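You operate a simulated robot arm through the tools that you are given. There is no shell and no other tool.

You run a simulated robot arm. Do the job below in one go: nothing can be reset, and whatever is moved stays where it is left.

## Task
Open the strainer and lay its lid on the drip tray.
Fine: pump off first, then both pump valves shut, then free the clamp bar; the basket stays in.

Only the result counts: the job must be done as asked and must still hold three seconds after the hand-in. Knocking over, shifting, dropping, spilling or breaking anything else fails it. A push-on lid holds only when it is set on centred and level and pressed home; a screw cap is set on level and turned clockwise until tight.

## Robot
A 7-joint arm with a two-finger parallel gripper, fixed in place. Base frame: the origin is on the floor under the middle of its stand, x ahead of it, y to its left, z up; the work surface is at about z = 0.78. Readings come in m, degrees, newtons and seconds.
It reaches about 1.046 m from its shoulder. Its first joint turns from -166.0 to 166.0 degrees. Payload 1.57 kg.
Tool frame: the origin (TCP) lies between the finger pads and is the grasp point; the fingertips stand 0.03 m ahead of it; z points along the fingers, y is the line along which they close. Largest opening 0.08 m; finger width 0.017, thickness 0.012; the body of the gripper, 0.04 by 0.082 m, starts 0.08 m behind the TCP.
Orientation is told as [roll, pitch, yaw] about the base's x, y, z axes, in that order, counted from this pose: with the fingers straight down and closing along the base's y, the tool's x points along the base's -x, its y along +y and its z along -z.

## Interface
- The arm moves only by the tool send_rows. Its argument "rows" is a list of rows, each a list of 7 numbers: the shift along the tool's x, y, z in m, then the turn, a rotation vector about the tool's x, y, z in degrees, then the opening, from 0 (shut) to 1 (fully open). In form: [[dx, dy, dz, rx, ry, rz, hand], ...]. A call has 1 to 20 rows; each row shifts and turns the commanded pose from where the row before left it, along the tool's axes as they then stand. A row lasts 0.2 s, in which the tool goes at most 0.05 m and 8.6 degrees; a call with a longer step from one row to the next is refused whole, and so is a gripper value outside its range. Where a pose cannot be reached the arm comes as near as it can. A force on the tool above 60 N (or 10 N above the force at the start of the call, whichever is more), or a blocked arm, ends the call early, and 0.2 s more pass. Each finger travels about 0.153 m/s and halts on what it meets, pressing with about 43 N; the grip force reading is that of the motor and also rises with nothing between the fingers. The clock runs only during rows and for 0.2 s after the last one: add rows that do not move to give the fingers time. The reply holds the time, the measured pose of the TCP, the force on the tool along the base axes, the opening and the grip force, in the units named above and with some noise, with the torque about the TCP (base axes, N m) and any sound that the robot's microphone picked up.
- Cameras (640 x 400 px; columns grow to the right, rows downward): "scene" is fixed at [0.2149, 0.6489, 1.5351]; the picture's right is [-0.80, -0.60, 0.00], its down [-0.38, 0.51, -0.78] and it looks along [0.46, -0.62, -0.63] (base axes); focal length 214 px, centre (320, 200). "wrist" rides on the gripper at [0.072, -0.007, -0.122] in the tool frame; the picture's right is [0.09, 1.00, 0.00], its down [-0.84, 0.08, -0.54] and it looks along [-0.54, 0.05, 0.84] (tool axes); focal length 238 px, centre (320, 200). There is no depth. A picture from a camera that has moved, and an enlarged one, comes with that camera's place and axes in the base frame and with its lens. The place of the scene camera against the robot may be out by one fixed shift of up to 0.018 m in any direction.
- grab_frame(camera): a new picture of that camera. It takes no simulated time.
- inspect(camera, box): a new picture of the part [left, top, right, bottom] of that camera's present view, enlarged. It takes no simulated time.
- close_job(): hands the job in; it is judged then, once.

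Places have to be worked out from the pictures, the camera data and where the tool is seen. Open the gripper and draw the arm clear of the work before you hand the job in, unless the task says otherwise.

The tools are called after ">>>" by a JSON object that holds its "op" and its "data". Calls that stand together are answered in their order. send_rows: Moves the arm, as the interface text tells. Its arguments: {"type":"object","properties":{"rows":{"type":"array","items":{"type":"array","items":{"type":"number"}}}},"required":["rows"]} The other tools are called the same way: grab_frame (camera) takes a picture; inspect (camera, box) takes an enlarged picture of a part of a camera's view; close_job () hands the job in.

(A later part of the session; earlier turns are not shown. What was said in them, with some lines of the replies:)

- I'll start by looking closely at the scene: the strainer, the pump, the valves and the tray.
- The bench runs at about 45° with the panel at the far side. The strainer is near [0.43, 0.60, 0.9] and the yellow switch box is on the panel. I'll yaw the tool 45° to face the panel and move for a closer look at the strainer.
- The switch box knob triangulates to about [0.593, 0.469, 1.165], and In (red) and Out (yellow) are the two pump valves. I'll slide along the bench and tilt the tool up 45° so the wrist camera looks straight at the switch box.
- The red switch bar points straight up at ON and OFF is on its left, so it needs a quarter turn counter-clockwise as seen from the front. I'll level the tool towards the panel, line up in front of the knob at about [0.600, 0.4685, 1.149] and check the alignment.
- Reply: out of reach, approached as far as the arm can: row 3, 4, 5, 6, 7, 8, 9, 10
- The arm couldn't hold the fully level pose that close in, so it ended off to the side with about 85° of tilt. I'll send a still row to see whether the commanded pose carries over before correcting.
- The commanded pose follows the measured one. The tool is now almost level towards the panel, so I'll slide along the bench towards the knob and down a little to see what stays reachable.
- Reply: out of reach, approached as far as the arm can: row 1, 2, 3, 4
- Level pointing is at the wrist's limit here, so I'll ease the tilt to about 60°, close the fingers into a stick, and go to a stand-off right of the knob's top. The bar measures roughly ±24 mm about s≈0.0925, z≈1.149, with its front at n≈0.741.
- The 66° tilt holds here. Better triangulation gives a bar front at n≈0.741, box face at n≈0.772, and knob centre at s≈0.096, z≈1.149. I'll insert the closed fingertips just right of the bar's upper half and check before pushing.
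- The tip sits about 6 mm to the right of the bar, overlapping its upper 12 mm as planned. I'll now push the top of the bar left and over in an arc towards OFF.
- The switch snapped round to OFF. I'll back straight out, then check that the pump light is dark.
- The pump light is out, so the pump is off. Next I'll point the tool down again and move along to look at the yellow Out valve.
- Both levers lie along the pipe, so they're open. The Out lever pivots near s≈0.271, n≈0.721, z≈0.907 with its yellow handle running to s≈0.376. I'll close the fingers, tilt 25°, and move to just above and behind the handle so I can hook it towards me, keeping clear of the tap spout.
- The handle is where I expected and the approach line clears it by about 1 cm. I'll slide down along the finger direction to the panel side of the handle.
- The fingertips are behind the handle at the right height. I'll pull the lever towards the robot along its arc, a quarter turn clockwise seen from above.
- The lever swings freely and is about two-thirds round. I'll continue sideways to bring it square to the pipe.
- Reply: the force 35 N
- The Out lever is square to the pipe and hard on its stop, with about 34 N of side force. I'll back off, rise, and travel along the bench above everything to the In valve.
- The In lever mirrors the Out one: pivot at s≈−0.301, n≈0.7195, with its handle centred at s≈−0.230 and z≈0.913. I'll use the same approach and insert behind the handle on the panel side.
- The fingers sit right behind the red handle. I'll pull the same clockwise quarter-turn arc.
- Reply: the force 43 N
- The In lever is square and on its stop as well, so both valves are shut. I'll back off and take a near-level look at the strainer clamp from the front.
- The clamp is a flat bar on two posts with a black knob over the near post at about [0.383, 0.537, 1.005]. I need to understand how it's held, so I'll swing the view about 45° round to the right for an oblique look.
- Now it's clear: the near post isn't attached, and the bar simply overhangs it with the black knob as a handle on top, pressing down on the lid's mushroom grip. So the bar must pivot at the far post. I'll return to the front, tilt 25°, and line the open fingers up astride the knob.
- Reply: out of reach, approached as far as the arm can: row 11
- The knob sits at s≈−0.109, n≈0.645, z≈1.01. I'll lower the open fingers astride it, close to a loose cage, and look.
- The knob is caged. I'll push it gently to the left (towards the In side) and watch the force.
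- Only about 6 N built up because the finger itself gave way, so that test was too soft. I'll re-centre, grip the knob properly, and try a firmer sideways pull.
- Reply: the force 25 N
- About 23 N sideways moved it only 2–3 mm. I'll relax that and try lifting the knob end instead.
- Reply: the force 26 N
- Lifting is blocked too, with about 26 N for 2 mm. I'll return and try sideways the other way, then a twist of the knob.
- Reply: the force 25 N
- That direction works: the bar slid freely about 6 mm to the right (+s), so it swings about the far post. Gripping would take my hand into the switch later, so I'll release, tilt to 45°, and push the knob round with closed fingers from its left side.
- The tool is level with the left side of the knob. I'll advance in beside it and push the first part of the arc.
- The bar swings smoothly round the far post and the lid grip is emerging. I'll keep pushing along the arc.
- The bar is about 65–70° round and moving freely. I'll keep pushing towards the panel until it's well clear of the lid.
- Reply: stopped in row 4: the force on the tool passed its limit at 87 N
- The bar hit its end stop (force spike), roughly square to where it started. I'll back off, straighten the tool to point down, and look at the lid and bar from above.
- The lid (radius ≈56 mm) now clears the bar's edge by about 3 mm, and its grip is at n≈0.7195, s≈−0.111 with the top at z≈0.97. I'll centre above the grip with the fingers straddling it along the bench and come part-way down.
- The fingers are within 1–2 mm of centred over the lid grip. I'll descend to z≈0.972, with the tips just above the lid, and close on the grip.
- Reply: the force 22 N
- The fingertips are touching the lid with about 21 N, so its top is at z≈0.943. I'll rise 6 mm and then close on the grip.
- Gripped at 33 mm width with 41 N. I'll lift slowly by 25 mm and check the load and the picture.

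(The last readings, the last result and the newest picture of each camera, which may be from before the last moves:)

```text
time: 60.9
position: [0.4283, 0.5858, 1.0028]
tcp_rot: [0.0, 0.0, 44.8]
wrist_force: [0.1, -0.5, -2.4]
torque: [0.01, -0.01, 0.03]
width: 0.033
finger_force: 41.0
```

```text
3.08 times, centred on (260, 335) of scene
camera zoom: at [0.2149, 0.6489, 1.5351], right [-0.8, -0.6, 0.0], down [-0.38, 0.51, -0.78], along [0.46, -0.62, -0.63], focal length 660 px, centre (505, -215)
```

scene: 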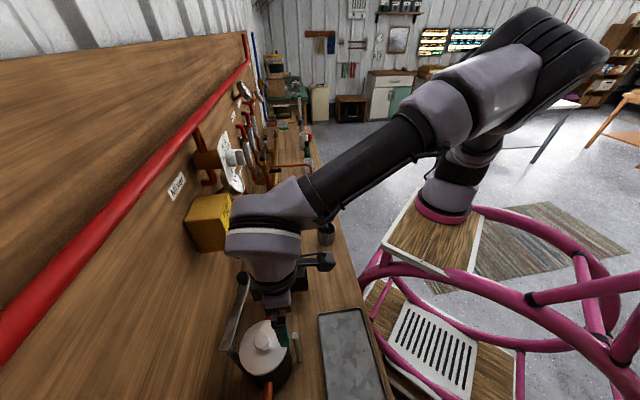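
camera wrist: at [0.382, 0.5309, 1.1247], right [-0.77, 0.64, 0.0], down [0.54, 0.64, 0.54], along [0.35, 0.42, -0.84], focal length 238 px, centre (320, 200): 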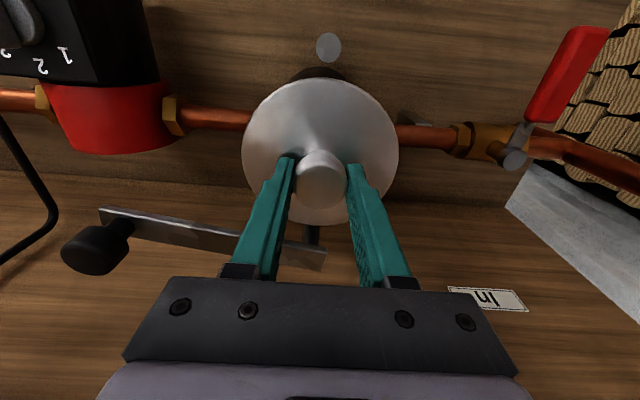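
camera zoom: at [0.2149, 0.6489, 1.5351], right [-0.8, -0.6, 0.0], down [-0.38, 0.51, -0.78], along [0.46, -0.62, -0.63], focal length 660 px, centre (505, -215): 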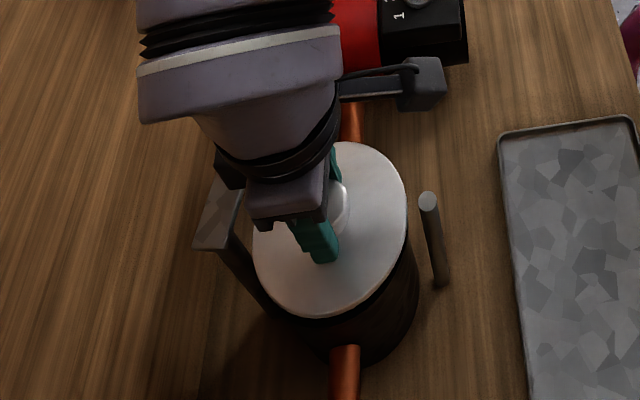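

The lid came free and weighs about 2.4 N. I'll lift straight up past the posts and check that the basket stayed behind.

>>> {"op": "send_rows", "data": {"rows": [[0, 0, -0.012, 0, 0, 0, 0], [0, 0, -0.015, 0, 0, 0, 0], [0, 0, -0.02, 0, 0, 0, 0], [0, 0, -0.025, 0, 0, 0, 0], [0, 0, -0.03, 0, 0, 0, 0], [0, 0, 0, 0, 0, 0, 0]]}}

>>> {"op": "grab_frame", "data": {"camera": "scene"}}

>>> {"op": "inspect", "data": {"camera": "scene", "box": [190, 250, 330, 400]}}

```text
time: 62.3
position: [0.4261, 0.5867, 1.1033]
tcp_rot: [-0.2, 0.0, 44.8]
wrist_force: [0.4, 0.8, -2.4]
torque: [-0.01, 0.03, -0.01]
width: 0.0331
finger_force: 41.0
```

```text
taken
```

scene: 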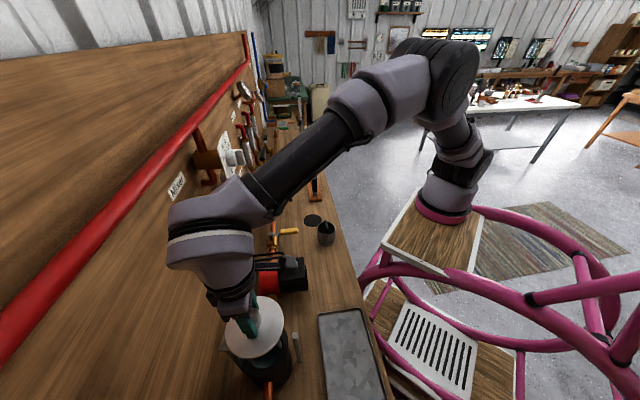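

```text
2.67 times, centred on (260, 325) of scene
camera zoom: at [0.2149, 0.6489, 1.5351], right [-0.8, -0.6, 0.0], down [-0.38, 0.51, -0.78], along [0.46, -0.62, -0.63], focal length 572 px, centre (480, -133)
```

zoom: 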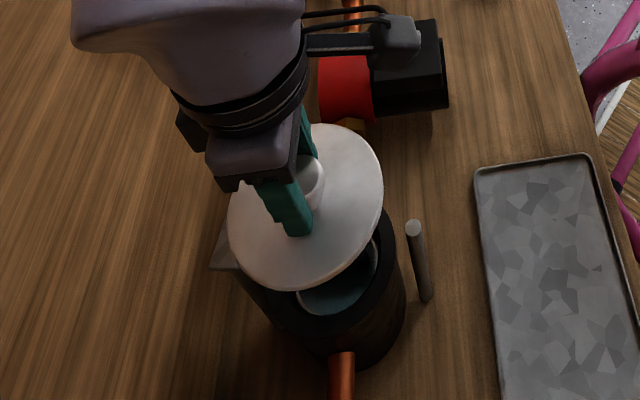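

The strainer is open and its contents stayed put. I'll carry the lid level over to the tray centre (n≈0.506, s≈−0.123).

>>> {"op": "send_rows", "data": {"rows": [[0.035, 0.0016, 0, 0, 0, 0, 0], [0.035, 0.0016, 0, 0, 0, 0, 0], [0.035, 0.0016, 0, 0, 0, 0, 0], [0.035, 0.0016, 0, 0, 0, 0, 0], [0.035, 0.0016, 0, 0, 0, 0, 0], [0.035, 0.0016, 0, 0, 0, 0, 0], [0, 0, 0, 0, 0, 0, 0]]}}

>>> {"op": "grab_frame", "data": {"camera": "wrist"}}

>>> {"op": "grab_frame", "data": {"camera": "scene"}}

```text
time: 63.9
position: [0.2719, 0.4431, 1.1041]
tcp_rot: [-0.1, 0.0, 44.8]
wrist_force: [-0.2, -0.4, -2.1]
torque: [-0.01, 0.01, -0.02]
width: 0.0332
finger_force: 40.8
```

```text
taken
camera wrist: at [0.2259, 0.3888, 1.226], right [-0.77, 0.64, 0.0], down [0.54, 0.64, 0.54], along [0.35, 0.42, -0.84], focal length 238 px, centre (320, 200)
```

wrist: 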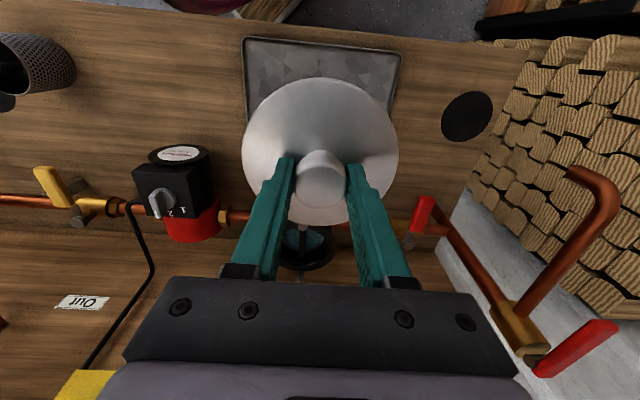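

```text
taken
```

scene: 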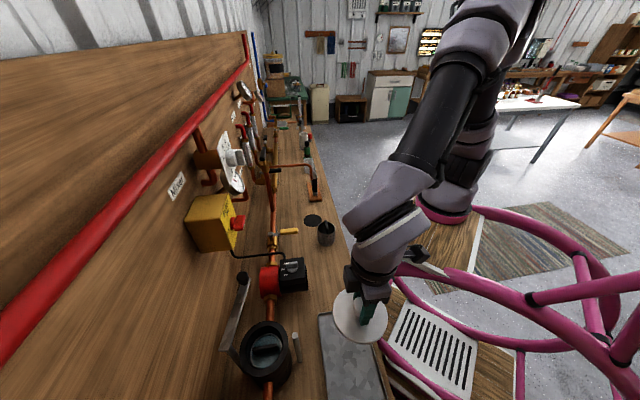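

The lid is centred above the tray. I'll lower quickly to about 5 cm above contact and then check.

>>> {"op": "send_rows", "data": {"rows": [[0, 0, 0.032, 0, 0, 0, 0], [0, 0, 0.032, 0, 0, 0, 0], [0, 0, 0.032, 0, 0, 0, 0], [0, 0, 0.032, 0, 0, 0, 0], [0, 0, 0.032, 0, 0, 0, 0], [0, 0, 0.032, 0, 0, 0, 0], [0, 0, 0.028, 0, 0, 0, 0], [0, 0, 0, 0, 0, 0, 0]]}}

>>> {"op": "grab_frame", "data": {"camera": "wrist"}}

>>> {"op": "inspect", "data": {"camera": "scene", "box": [280, 270, 440, 400]}}

```text
time: 65.7
position: [0.2733, 0.4455, 0.8835]
tcp_rot: [0.0, 0.0, 44.8]
wrist_force: [-0.2, 0.7, -1.4]
torque: [-0.02, -0.02, -0.03]
width: 0.0332
finger_force: 41.0
```

```text
taken
camera wrist: at [0.2272, 0.3912, 1.0056], right [-0.77, 0.64, 0.0], down [0.54, 0.64, 0.54], along [0.35, 0.42, -0.84], focal length 238 px, centre (320, 200)
```

wrist: 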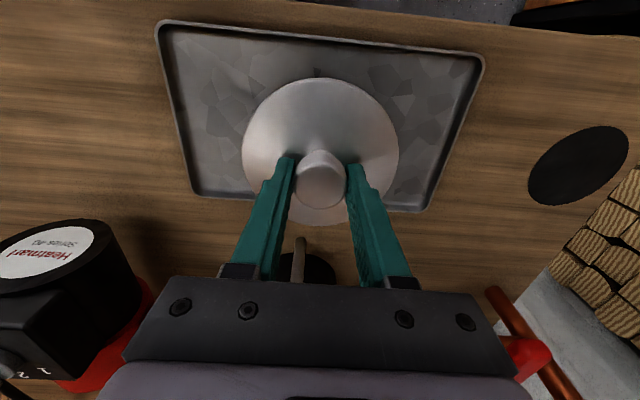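

```text
3.08 times, centred on (360, 335) of scene
camera zoom: at [0.2149, 0.6489, 1.5351], right [-0.8, -0.6, 0.0], down [-0.38, 0.51, -0.78], along [0.46, -0.62, -0.63], focal length 660 px, centre (197, -215)
```

zoom: 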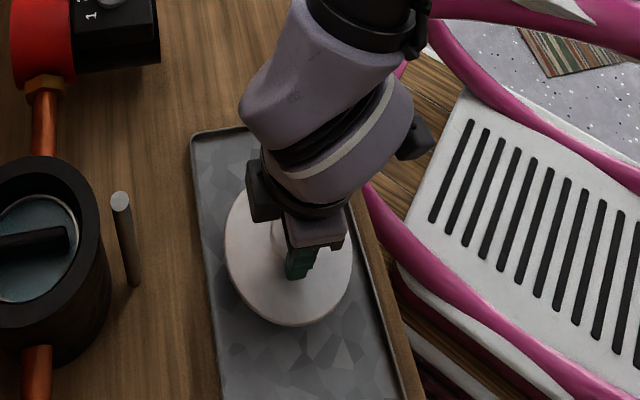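

The tray rim corners put its centre at n≈0.504, so I'll shift the lid 4 mm towards the robot and lower to just above the expected contact.

>>> {"op": "send_rows", "data": {"rows": [[0.0043, -0.001, 0, 0, 0, 0, 0], [0, 0, 0.012, 0, 0, 0, 0], [0, 0, 0.012, 0, 0, 0, 0], [0, 0, 0.012, 0, 0, 0, 0], [0, 0, 0, 0, 0, 0, 0]]}}

>>> {"op": "inspect", "data": {"camera": "wrist", "box": [120, 0, 520, 250]}}

>>> {"op": "inspect", "data": {"camera": "scene", "box": [300, 300, 400, 400]}}

```text
time: 66.9
position: [0.2695, 0.4394, 0.8481]
tcp_rot: [0.0, 0.0, 44.8]
wrist_force: [-0.5, -0.5, -2.4]
torque: [-0.02, 0.0, -0.01]
width: 0.0331
finger_force: 41.4
```

```text
1.60 times, centred on (320, 125) of wrist
camera zoom: at [0.2247, 0.385, 0.9691], right [-0.77, 0.64, 0.0], down [0.54, 0.64, 0.54], along [0.35, 0.42, -0.84], focal length 381 px, centre (320, 320)
```

zoom: 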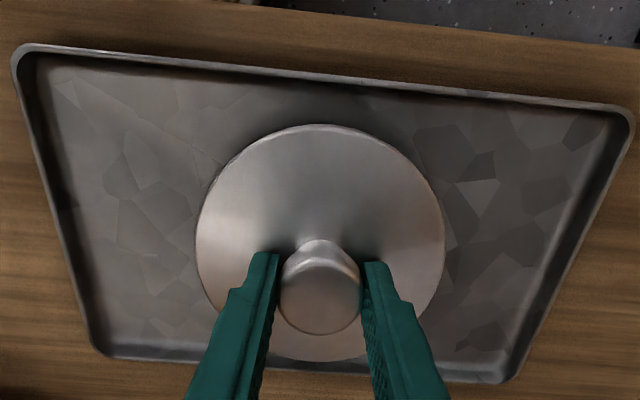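

```text
4.00 times, centred on (350, 350) of scene
camera zoom: at [0.2149, 0.6489, 1.5351], right [-0.8, -0.6, 0.0], down [-0.38, 0.51, -0.78], along [0.46, -0.62, -0.63], focal length 858 px, centre (200, -400)
```

zoom: 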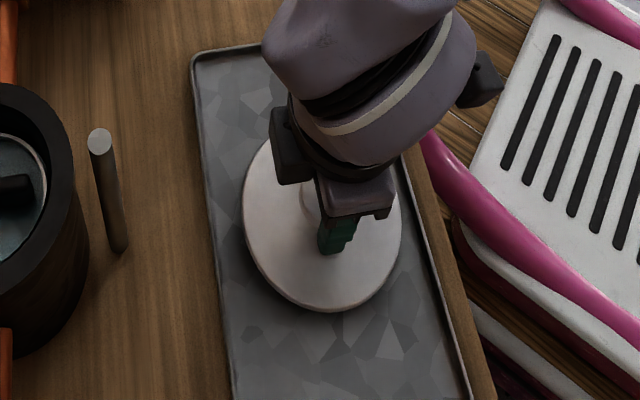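

There are 7–9 mm margins all round inside the tray. I'll lower gently in small steps, watching for contact.

>>> {"op": "send_rows", "data": {"rows": [[0, 0, 0.004, 0, 0, 0, 0], [0, 0, 0.004, 0, 0, 0, 0], [0, 0, 0, 0, 0, 0, 0]]}}

>>> {"op": "send_rows", "data": {"rows": [[0, 0, 0.003, 0, 0, 0, 0], [0, 0, 0, 0, 0, 0, 0]]}}

>>> {"op": "send_rows", "data": {"rows": [[0, 0, 0.003, 0, 0, 0, 0], [0, 0, 0, 0, 0, 0, 0]]}}

```text
time: 67.7
position: [0.2701, 0.4406, 0.8409]
tcp_rot: [0.0, 0.1, 44.9]
wrist_force: [-1.1, -0.3, -2.5]
torque: [-0.02, 0.0, 0.02]
width: 0.0331
finger_force: 41.1
```

```text
time: 68.3
position: [0.27, 0.4403, 0.837]
tcp_rot: [-0.1, 0.0, 44.8]
wrist_force: [0.4, 0.4, -1.8]
torque: [0.0, -0.02, -0.01]
width: 0.0331
finger_force: 40.8
```

```text
time: 68.9
position: [0.2709, 0.441, 0.8335]
tcp_rot: [0.1, 0.0, 44.8]
wrist_force: [0.6, 0.7, -2.6]
torque: [0.01, 0.02, 0.01]
width: 0.0331
finger_force: 41.3
```

No contact yet at z≈0.8335, so I'll continue in 3 mm steps.

>>> {"op": "send_rows", "data": {"rows": [[0, 0, 0.003, 0, 0, 0, 0], [0, 0, 0, 0, 0, 0, 0]]}}

>>> {"op": "send_rows", "data": {"rows": [[0, 0, 0.002, 0, 0, 0, 0], [0, 0, 0, 0, 0, 0, 0]]}}

>>> {"op": "inspect", "data": {"camera": "scene", "box": [300, 300, 400, 400]}}

```text
time: 69.5
position: [0.2699, 0.441, 0.8316]
tcp_rot: [0.0, -0.2, 44.8]
wrist_force: [0.6, -2.2, 5.7]
torque: [-0.13, 0.23, 0.04]
width: 0.0332
finger_force: 41.3
```

```text
time: 70.1
position: [0.2708, 0.4406, 0.8296]
tcp_rot: [0.1, -0.1, 44.8]
wrist_force: [2.4, -6.1, 27.5]
torque: [-0.14, 0.01, 0.02]
width: 0.0329
finger_force: 41.2
```

```text
4.00 times, centred on (350, 350) of scene
camera zoom: at [0.2149, 0.6489, 1.5351], right [-0.8, -0.6, 0.0], down [-0.38, 0.51, -0.78], along [0.46, -0.62, -0.63], focal length 858 px, centre (200, -400)
```

zoom: 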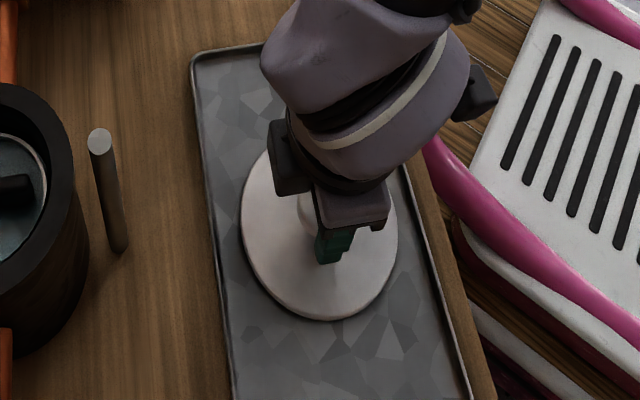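

The lid is down on the tray floor and the force jumped to 27 N. I'll ease up about 4 mm to take the pressure off, then open the fingers.

>>> {"op": "send_rows", "data": {"rows": [[0, 0, -0.004, 0, 0, 0, 0], [0, 0, 0, 0, 0, 0, 0]]}}

>>> {"op": "send_rows", "data": {"rows": [[0, 0, 0, 0, 0, 0, 0.45], [0, 0, 0, 0, 0, 0, 0.6], [0, 0, 0, 0, 0, 0, 1], [0, 0, 0, 0, 0, 0, 1], [0, 0, 0, 0, 0, 0, 1]]}}

>>> {"op": "grab_frame", "data": {"camera": "wrist"}}

```text
time: 70.7
position: [0.2708, 0.4401, 0.8336]
tcp_rot: [0.0, -0.1, 44.8]
wrist_force: [0.1, 0.0, -1.6]
torque: [0.0, 0.0, -0.02]
width: 0.0332
finger_force: 41.0
```

```text
time: 71.9
position: [0.2699, 0.4413, 0.8338]
tcp_rot: [-0.1, 0.0, 44.8]
wrist_force: [-0.5, -0.1, -0.6]
torque: [0.03, 0.01, 0.0]
width: 0.0799
finger_force: 0.0
```

```text
taken
camera wrist: at [0.2243, 0.386, 0.955], right [-0.77, 0.64, 0.0], down [0.54, 0.64, 0.54], along [0.35, 0.42, -0.84], focal length 238 px, centre (320, 200)
```

wrist: 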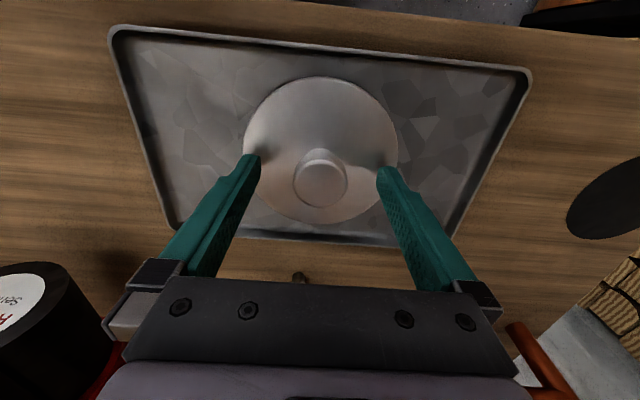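

The lid is released and lies flat. I'll raise the hand straight up and clear of the work, then check everything.

>>> {"op": "send_rows", "data": {"rows": [[0, 0, -0.02, 0, 0, 0, 1], [0, 0, -0.03, 0, 0, 0, 1], [0, 0, -0.04, 0, 0, 0, 1], [0, 0, -0.045, 0, 0, 0, 1], [0, 0, -0.045, 0, 0, 0, 1], [0, 0, -0.045, 0, 0, 0, 1], [0, 0, -0.045, 0, 0, 0, 1], [0, 0, -0.045, 0, 0, 0, 1], [0.02, 0, -0.04, 0, 0, 0, 1], [0, 0, 0, 0, 0, 0, 1]]}}

>>> {"op": "grab_frame", "data": {"camera": "wrist"}}

>>> {"op": "grab_frame", "data": {"camera": "scene"}}

```text
time: 74.1
position: [0.2538, 0.4277, 1.1879]
tcp_rot: [-0.1, 0.0, 44.8]
wrist_force: [-0.6, 0.4, -0.1]
torque: [-0.01, -0.03, -0.01]
width: 0.08
finger_force: 0.1
```

```text
taken
camera wrist: at [0.2081, 0.3735, 1.3095], right [-0.77, 0.64, 0.0], down [0.54, 0.65, 0.54], along [0.35, 0.42, -0.84], focal length 238 px, centre (320, 200)
```

wrist: 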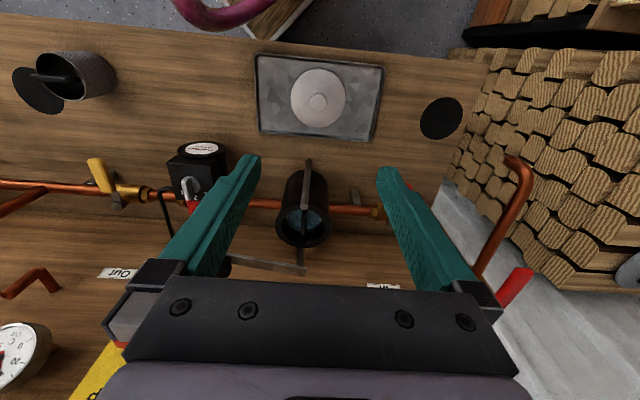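

```text
taken
```

scene: 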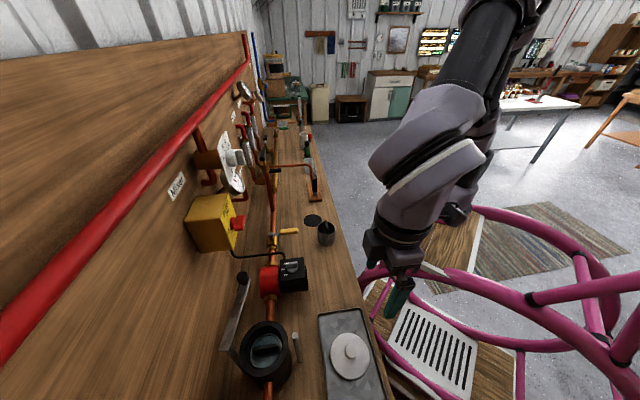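

>>> {"op": "inspect", "data": {"camera": "wrist", "box": [220, 40, 420, 260]}}

>>> {"op": "inspect", "data": {"camera": "scene", "box": [200, 260, 400, 400]}}

>>> {"op": "inspect", "data": {"camera": "scene", "box": [180, 170, 340, 300]}}

>>> {"op": "inspect", "data": {"camera": "wrist", "box": [60, 140, 240, 260]}}

```text
1.82 times, centred on (320, 150) of wrist
camera zoom: at [0.2081, 0.3735, 1.3095], right [-0.77, 0.64, 0.0], down [0.54, 0.65, 0.54], along [0.35, 0.42, -0.84], focal length 433 px, centre (320, 291)
```

zoom: 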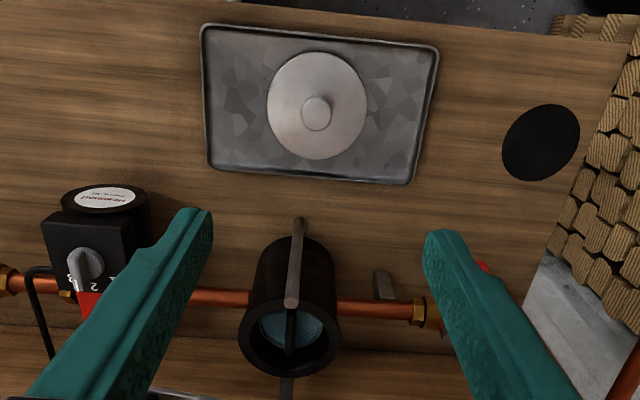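

```text
2.86 times, centred on (300, 330) of scene
camera zoom: at [0.2149, 0.6489, 1.5351], right [-0.8, -0.6, 0.0], down [-0.38, 0.51, -0.78], along [0.46, -0.62, -0.63], focal length 613 px, centre (377, -171)
```

zoom: 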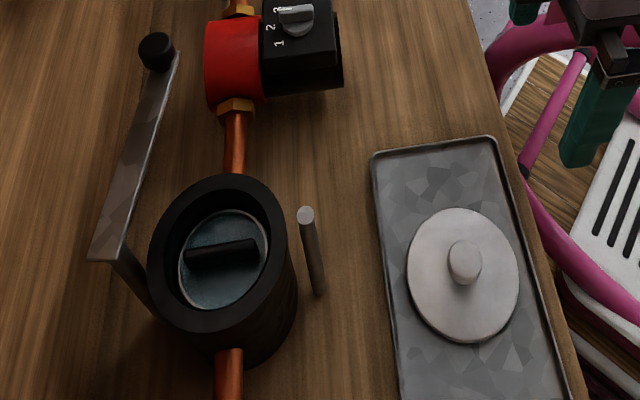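

```text
3.08 times, centred on (260, 235) of scene
camera zoom: at [0.2149, 0.6489, 1.5351], right [-0.8, -0.6, 0.0], down [-0.38, 0.51, -0.78], along [0.46, -0.62, -0.63], focal length 660 px, centre (505, 92)
```

zoom: 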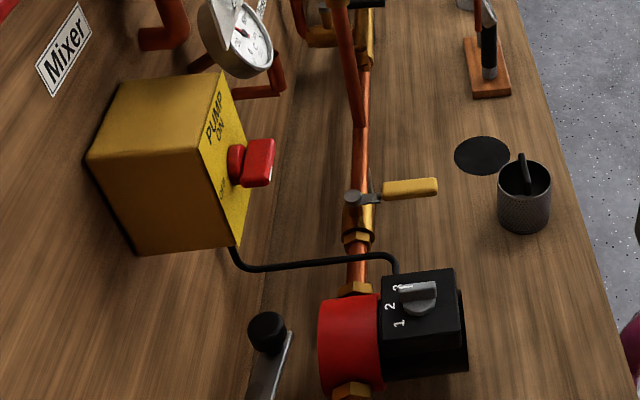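

```text
3.33 times, centred on (150, 200) of wrist
camera zoom: at [0.2081, 0.3735, 1.3095], right [-0.77, 0.64, 0.0], down [0.54, 0.65, 0.54], along [0.35, 0.42, -0.84], focal length 794 px, centre (887, 200)
```

zoom: 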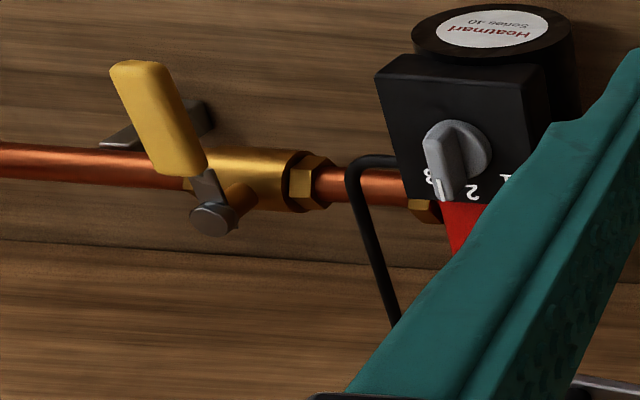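

The lid lies flat in the tray, the basket is still in the strainer, the pump is off and the Out valve is shut. I'll draw the arm further back and double-check the In valve.

>>> {"op": "send_rows", "data": {"rows": [[0.03, -0.02, -0.025, 0, 0, 0, 1], [0.03, -0.02, -0.025, 0, 0, 0, 1], [0.03, -0.02, -0.02, 0, 0, 0, 1], [0.02, -0.02, -0.02, 0, 0, 0, 1], [0, 0, 0, 0, 0, 0, 1]]}}

>>> {"op": "grab_frame", "data": {"camera": "wrist"}}

>>> {"op": "inspect", "data": {"camera": "wrist", "box": [260, 80, 460, 240]}}

```text
time: 75.3
position: [0.234, 0.2913, 1.2771]
tcp_rot: [0.0, 0.0, 44.8]
wrist_force: [0.6, -1.0, -0.6]
torque: [0.01, -0.02, -0.02]
width: 0.0802
finger_force: 0.2
```

```text
taken
camera wrist: at [0.1869, 0.2368, 1.3998], right [-0.77, 0.64, 0.0], down [0.54, 0.64, 0.54], along [0.35, 0.42, -0.84], focal length 238 px, centre (320, 200)
```

wrist: 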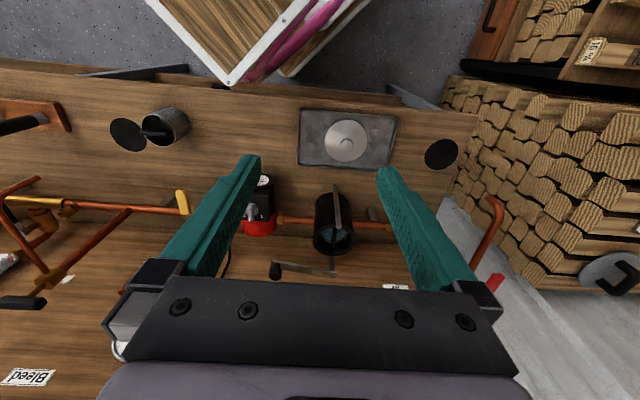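

```text
2.50 times, centred on (360, 160) of wrist
camera zoom: at [0.1869, 0.2368, 1.3998], right [-0.77, 0.64, 0.0], down [0.54, 0.64, 0.54], along [0.35, 0.42, -0.84], focal length 596 px, centre (220, 300)
```

zoom: 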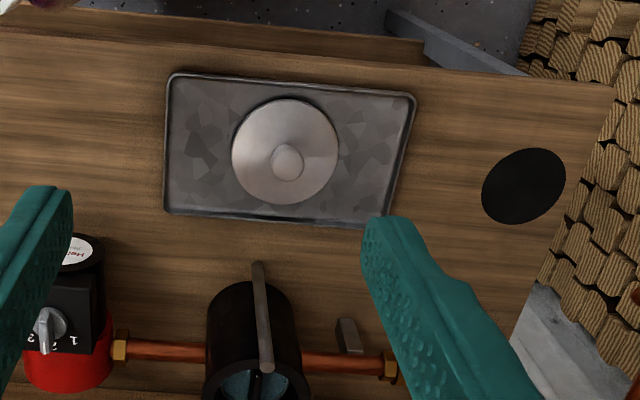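

>>> {"op": "send_rows", "data": {"rows": [[0, -0.04, 0, 0, 0, 0, 1], [0, -0.04, 0, 0, 0, 0, 1], [0, -0.04, 0, 0, 0, 0, 1], [0, 0, 0, 0, 0, 0, 1]]}}

>>> {"op": "inspect", "data": {"camera": "wrist", "box": [340, 120, 540, 280]}}

```text
time: 76.3
position: [0.3194, 0.2044, 1.279]
tcp_rot: [0.0, 0.0, 44.8]
wrist_force: [-0.2, -0.4, -0.7]
torque: [-0.04, 0.0, -0.01]
width: 0.0801
finger_force: 0.2
```

```text
2.50 times, centred on (440, 200) of wrist
camera zoom: at [0.2735, 0.1505, 1.3996], right [-0.77, 0.64, 0.0], down [0.54, 0.64, 0.54], along [0.35, 0.42, -0.84], focal length 596 px, centre (20, 200)
```

zoom: 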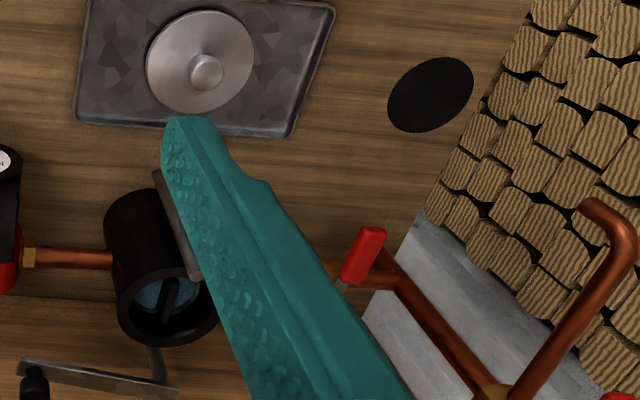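

The In lever is still square to the pipe, so it's shut. The pump is off, both valves are closed, the bar is swung free, the lid is flat on the tray, the basket is in place, and the open gripper is clear of the work. I'm handing in.

>>> {"op": "close_job", "data": {}}

```text
The job is handed in.
```

The strainer is open and its lid is lying flat, near the centre of the drip tray. I handed the job in after checking everything in the final camera views; I haven't seen the judge's result.

- **Pump:** I turned the red switch to OFF first, and the pump's green light went out.
- **Valves:** I then shut the Out (yellow) and In (red) valves. Each lever is square to the pipe and was pushed against its stop.
- **Clamp bar:** it is freed and swung round the far post, clear of the strainer opening. It reached its end stop with a brief 87 N push, and I saw no damage.
- **Lid:** it lifted off freely and sits a few millimetres inside the tray edges.
- **Basket:** it is still in the strainer.

Nothing else on the bench was moved that I could see. I left the gripper open and the arm raised clear of the work.
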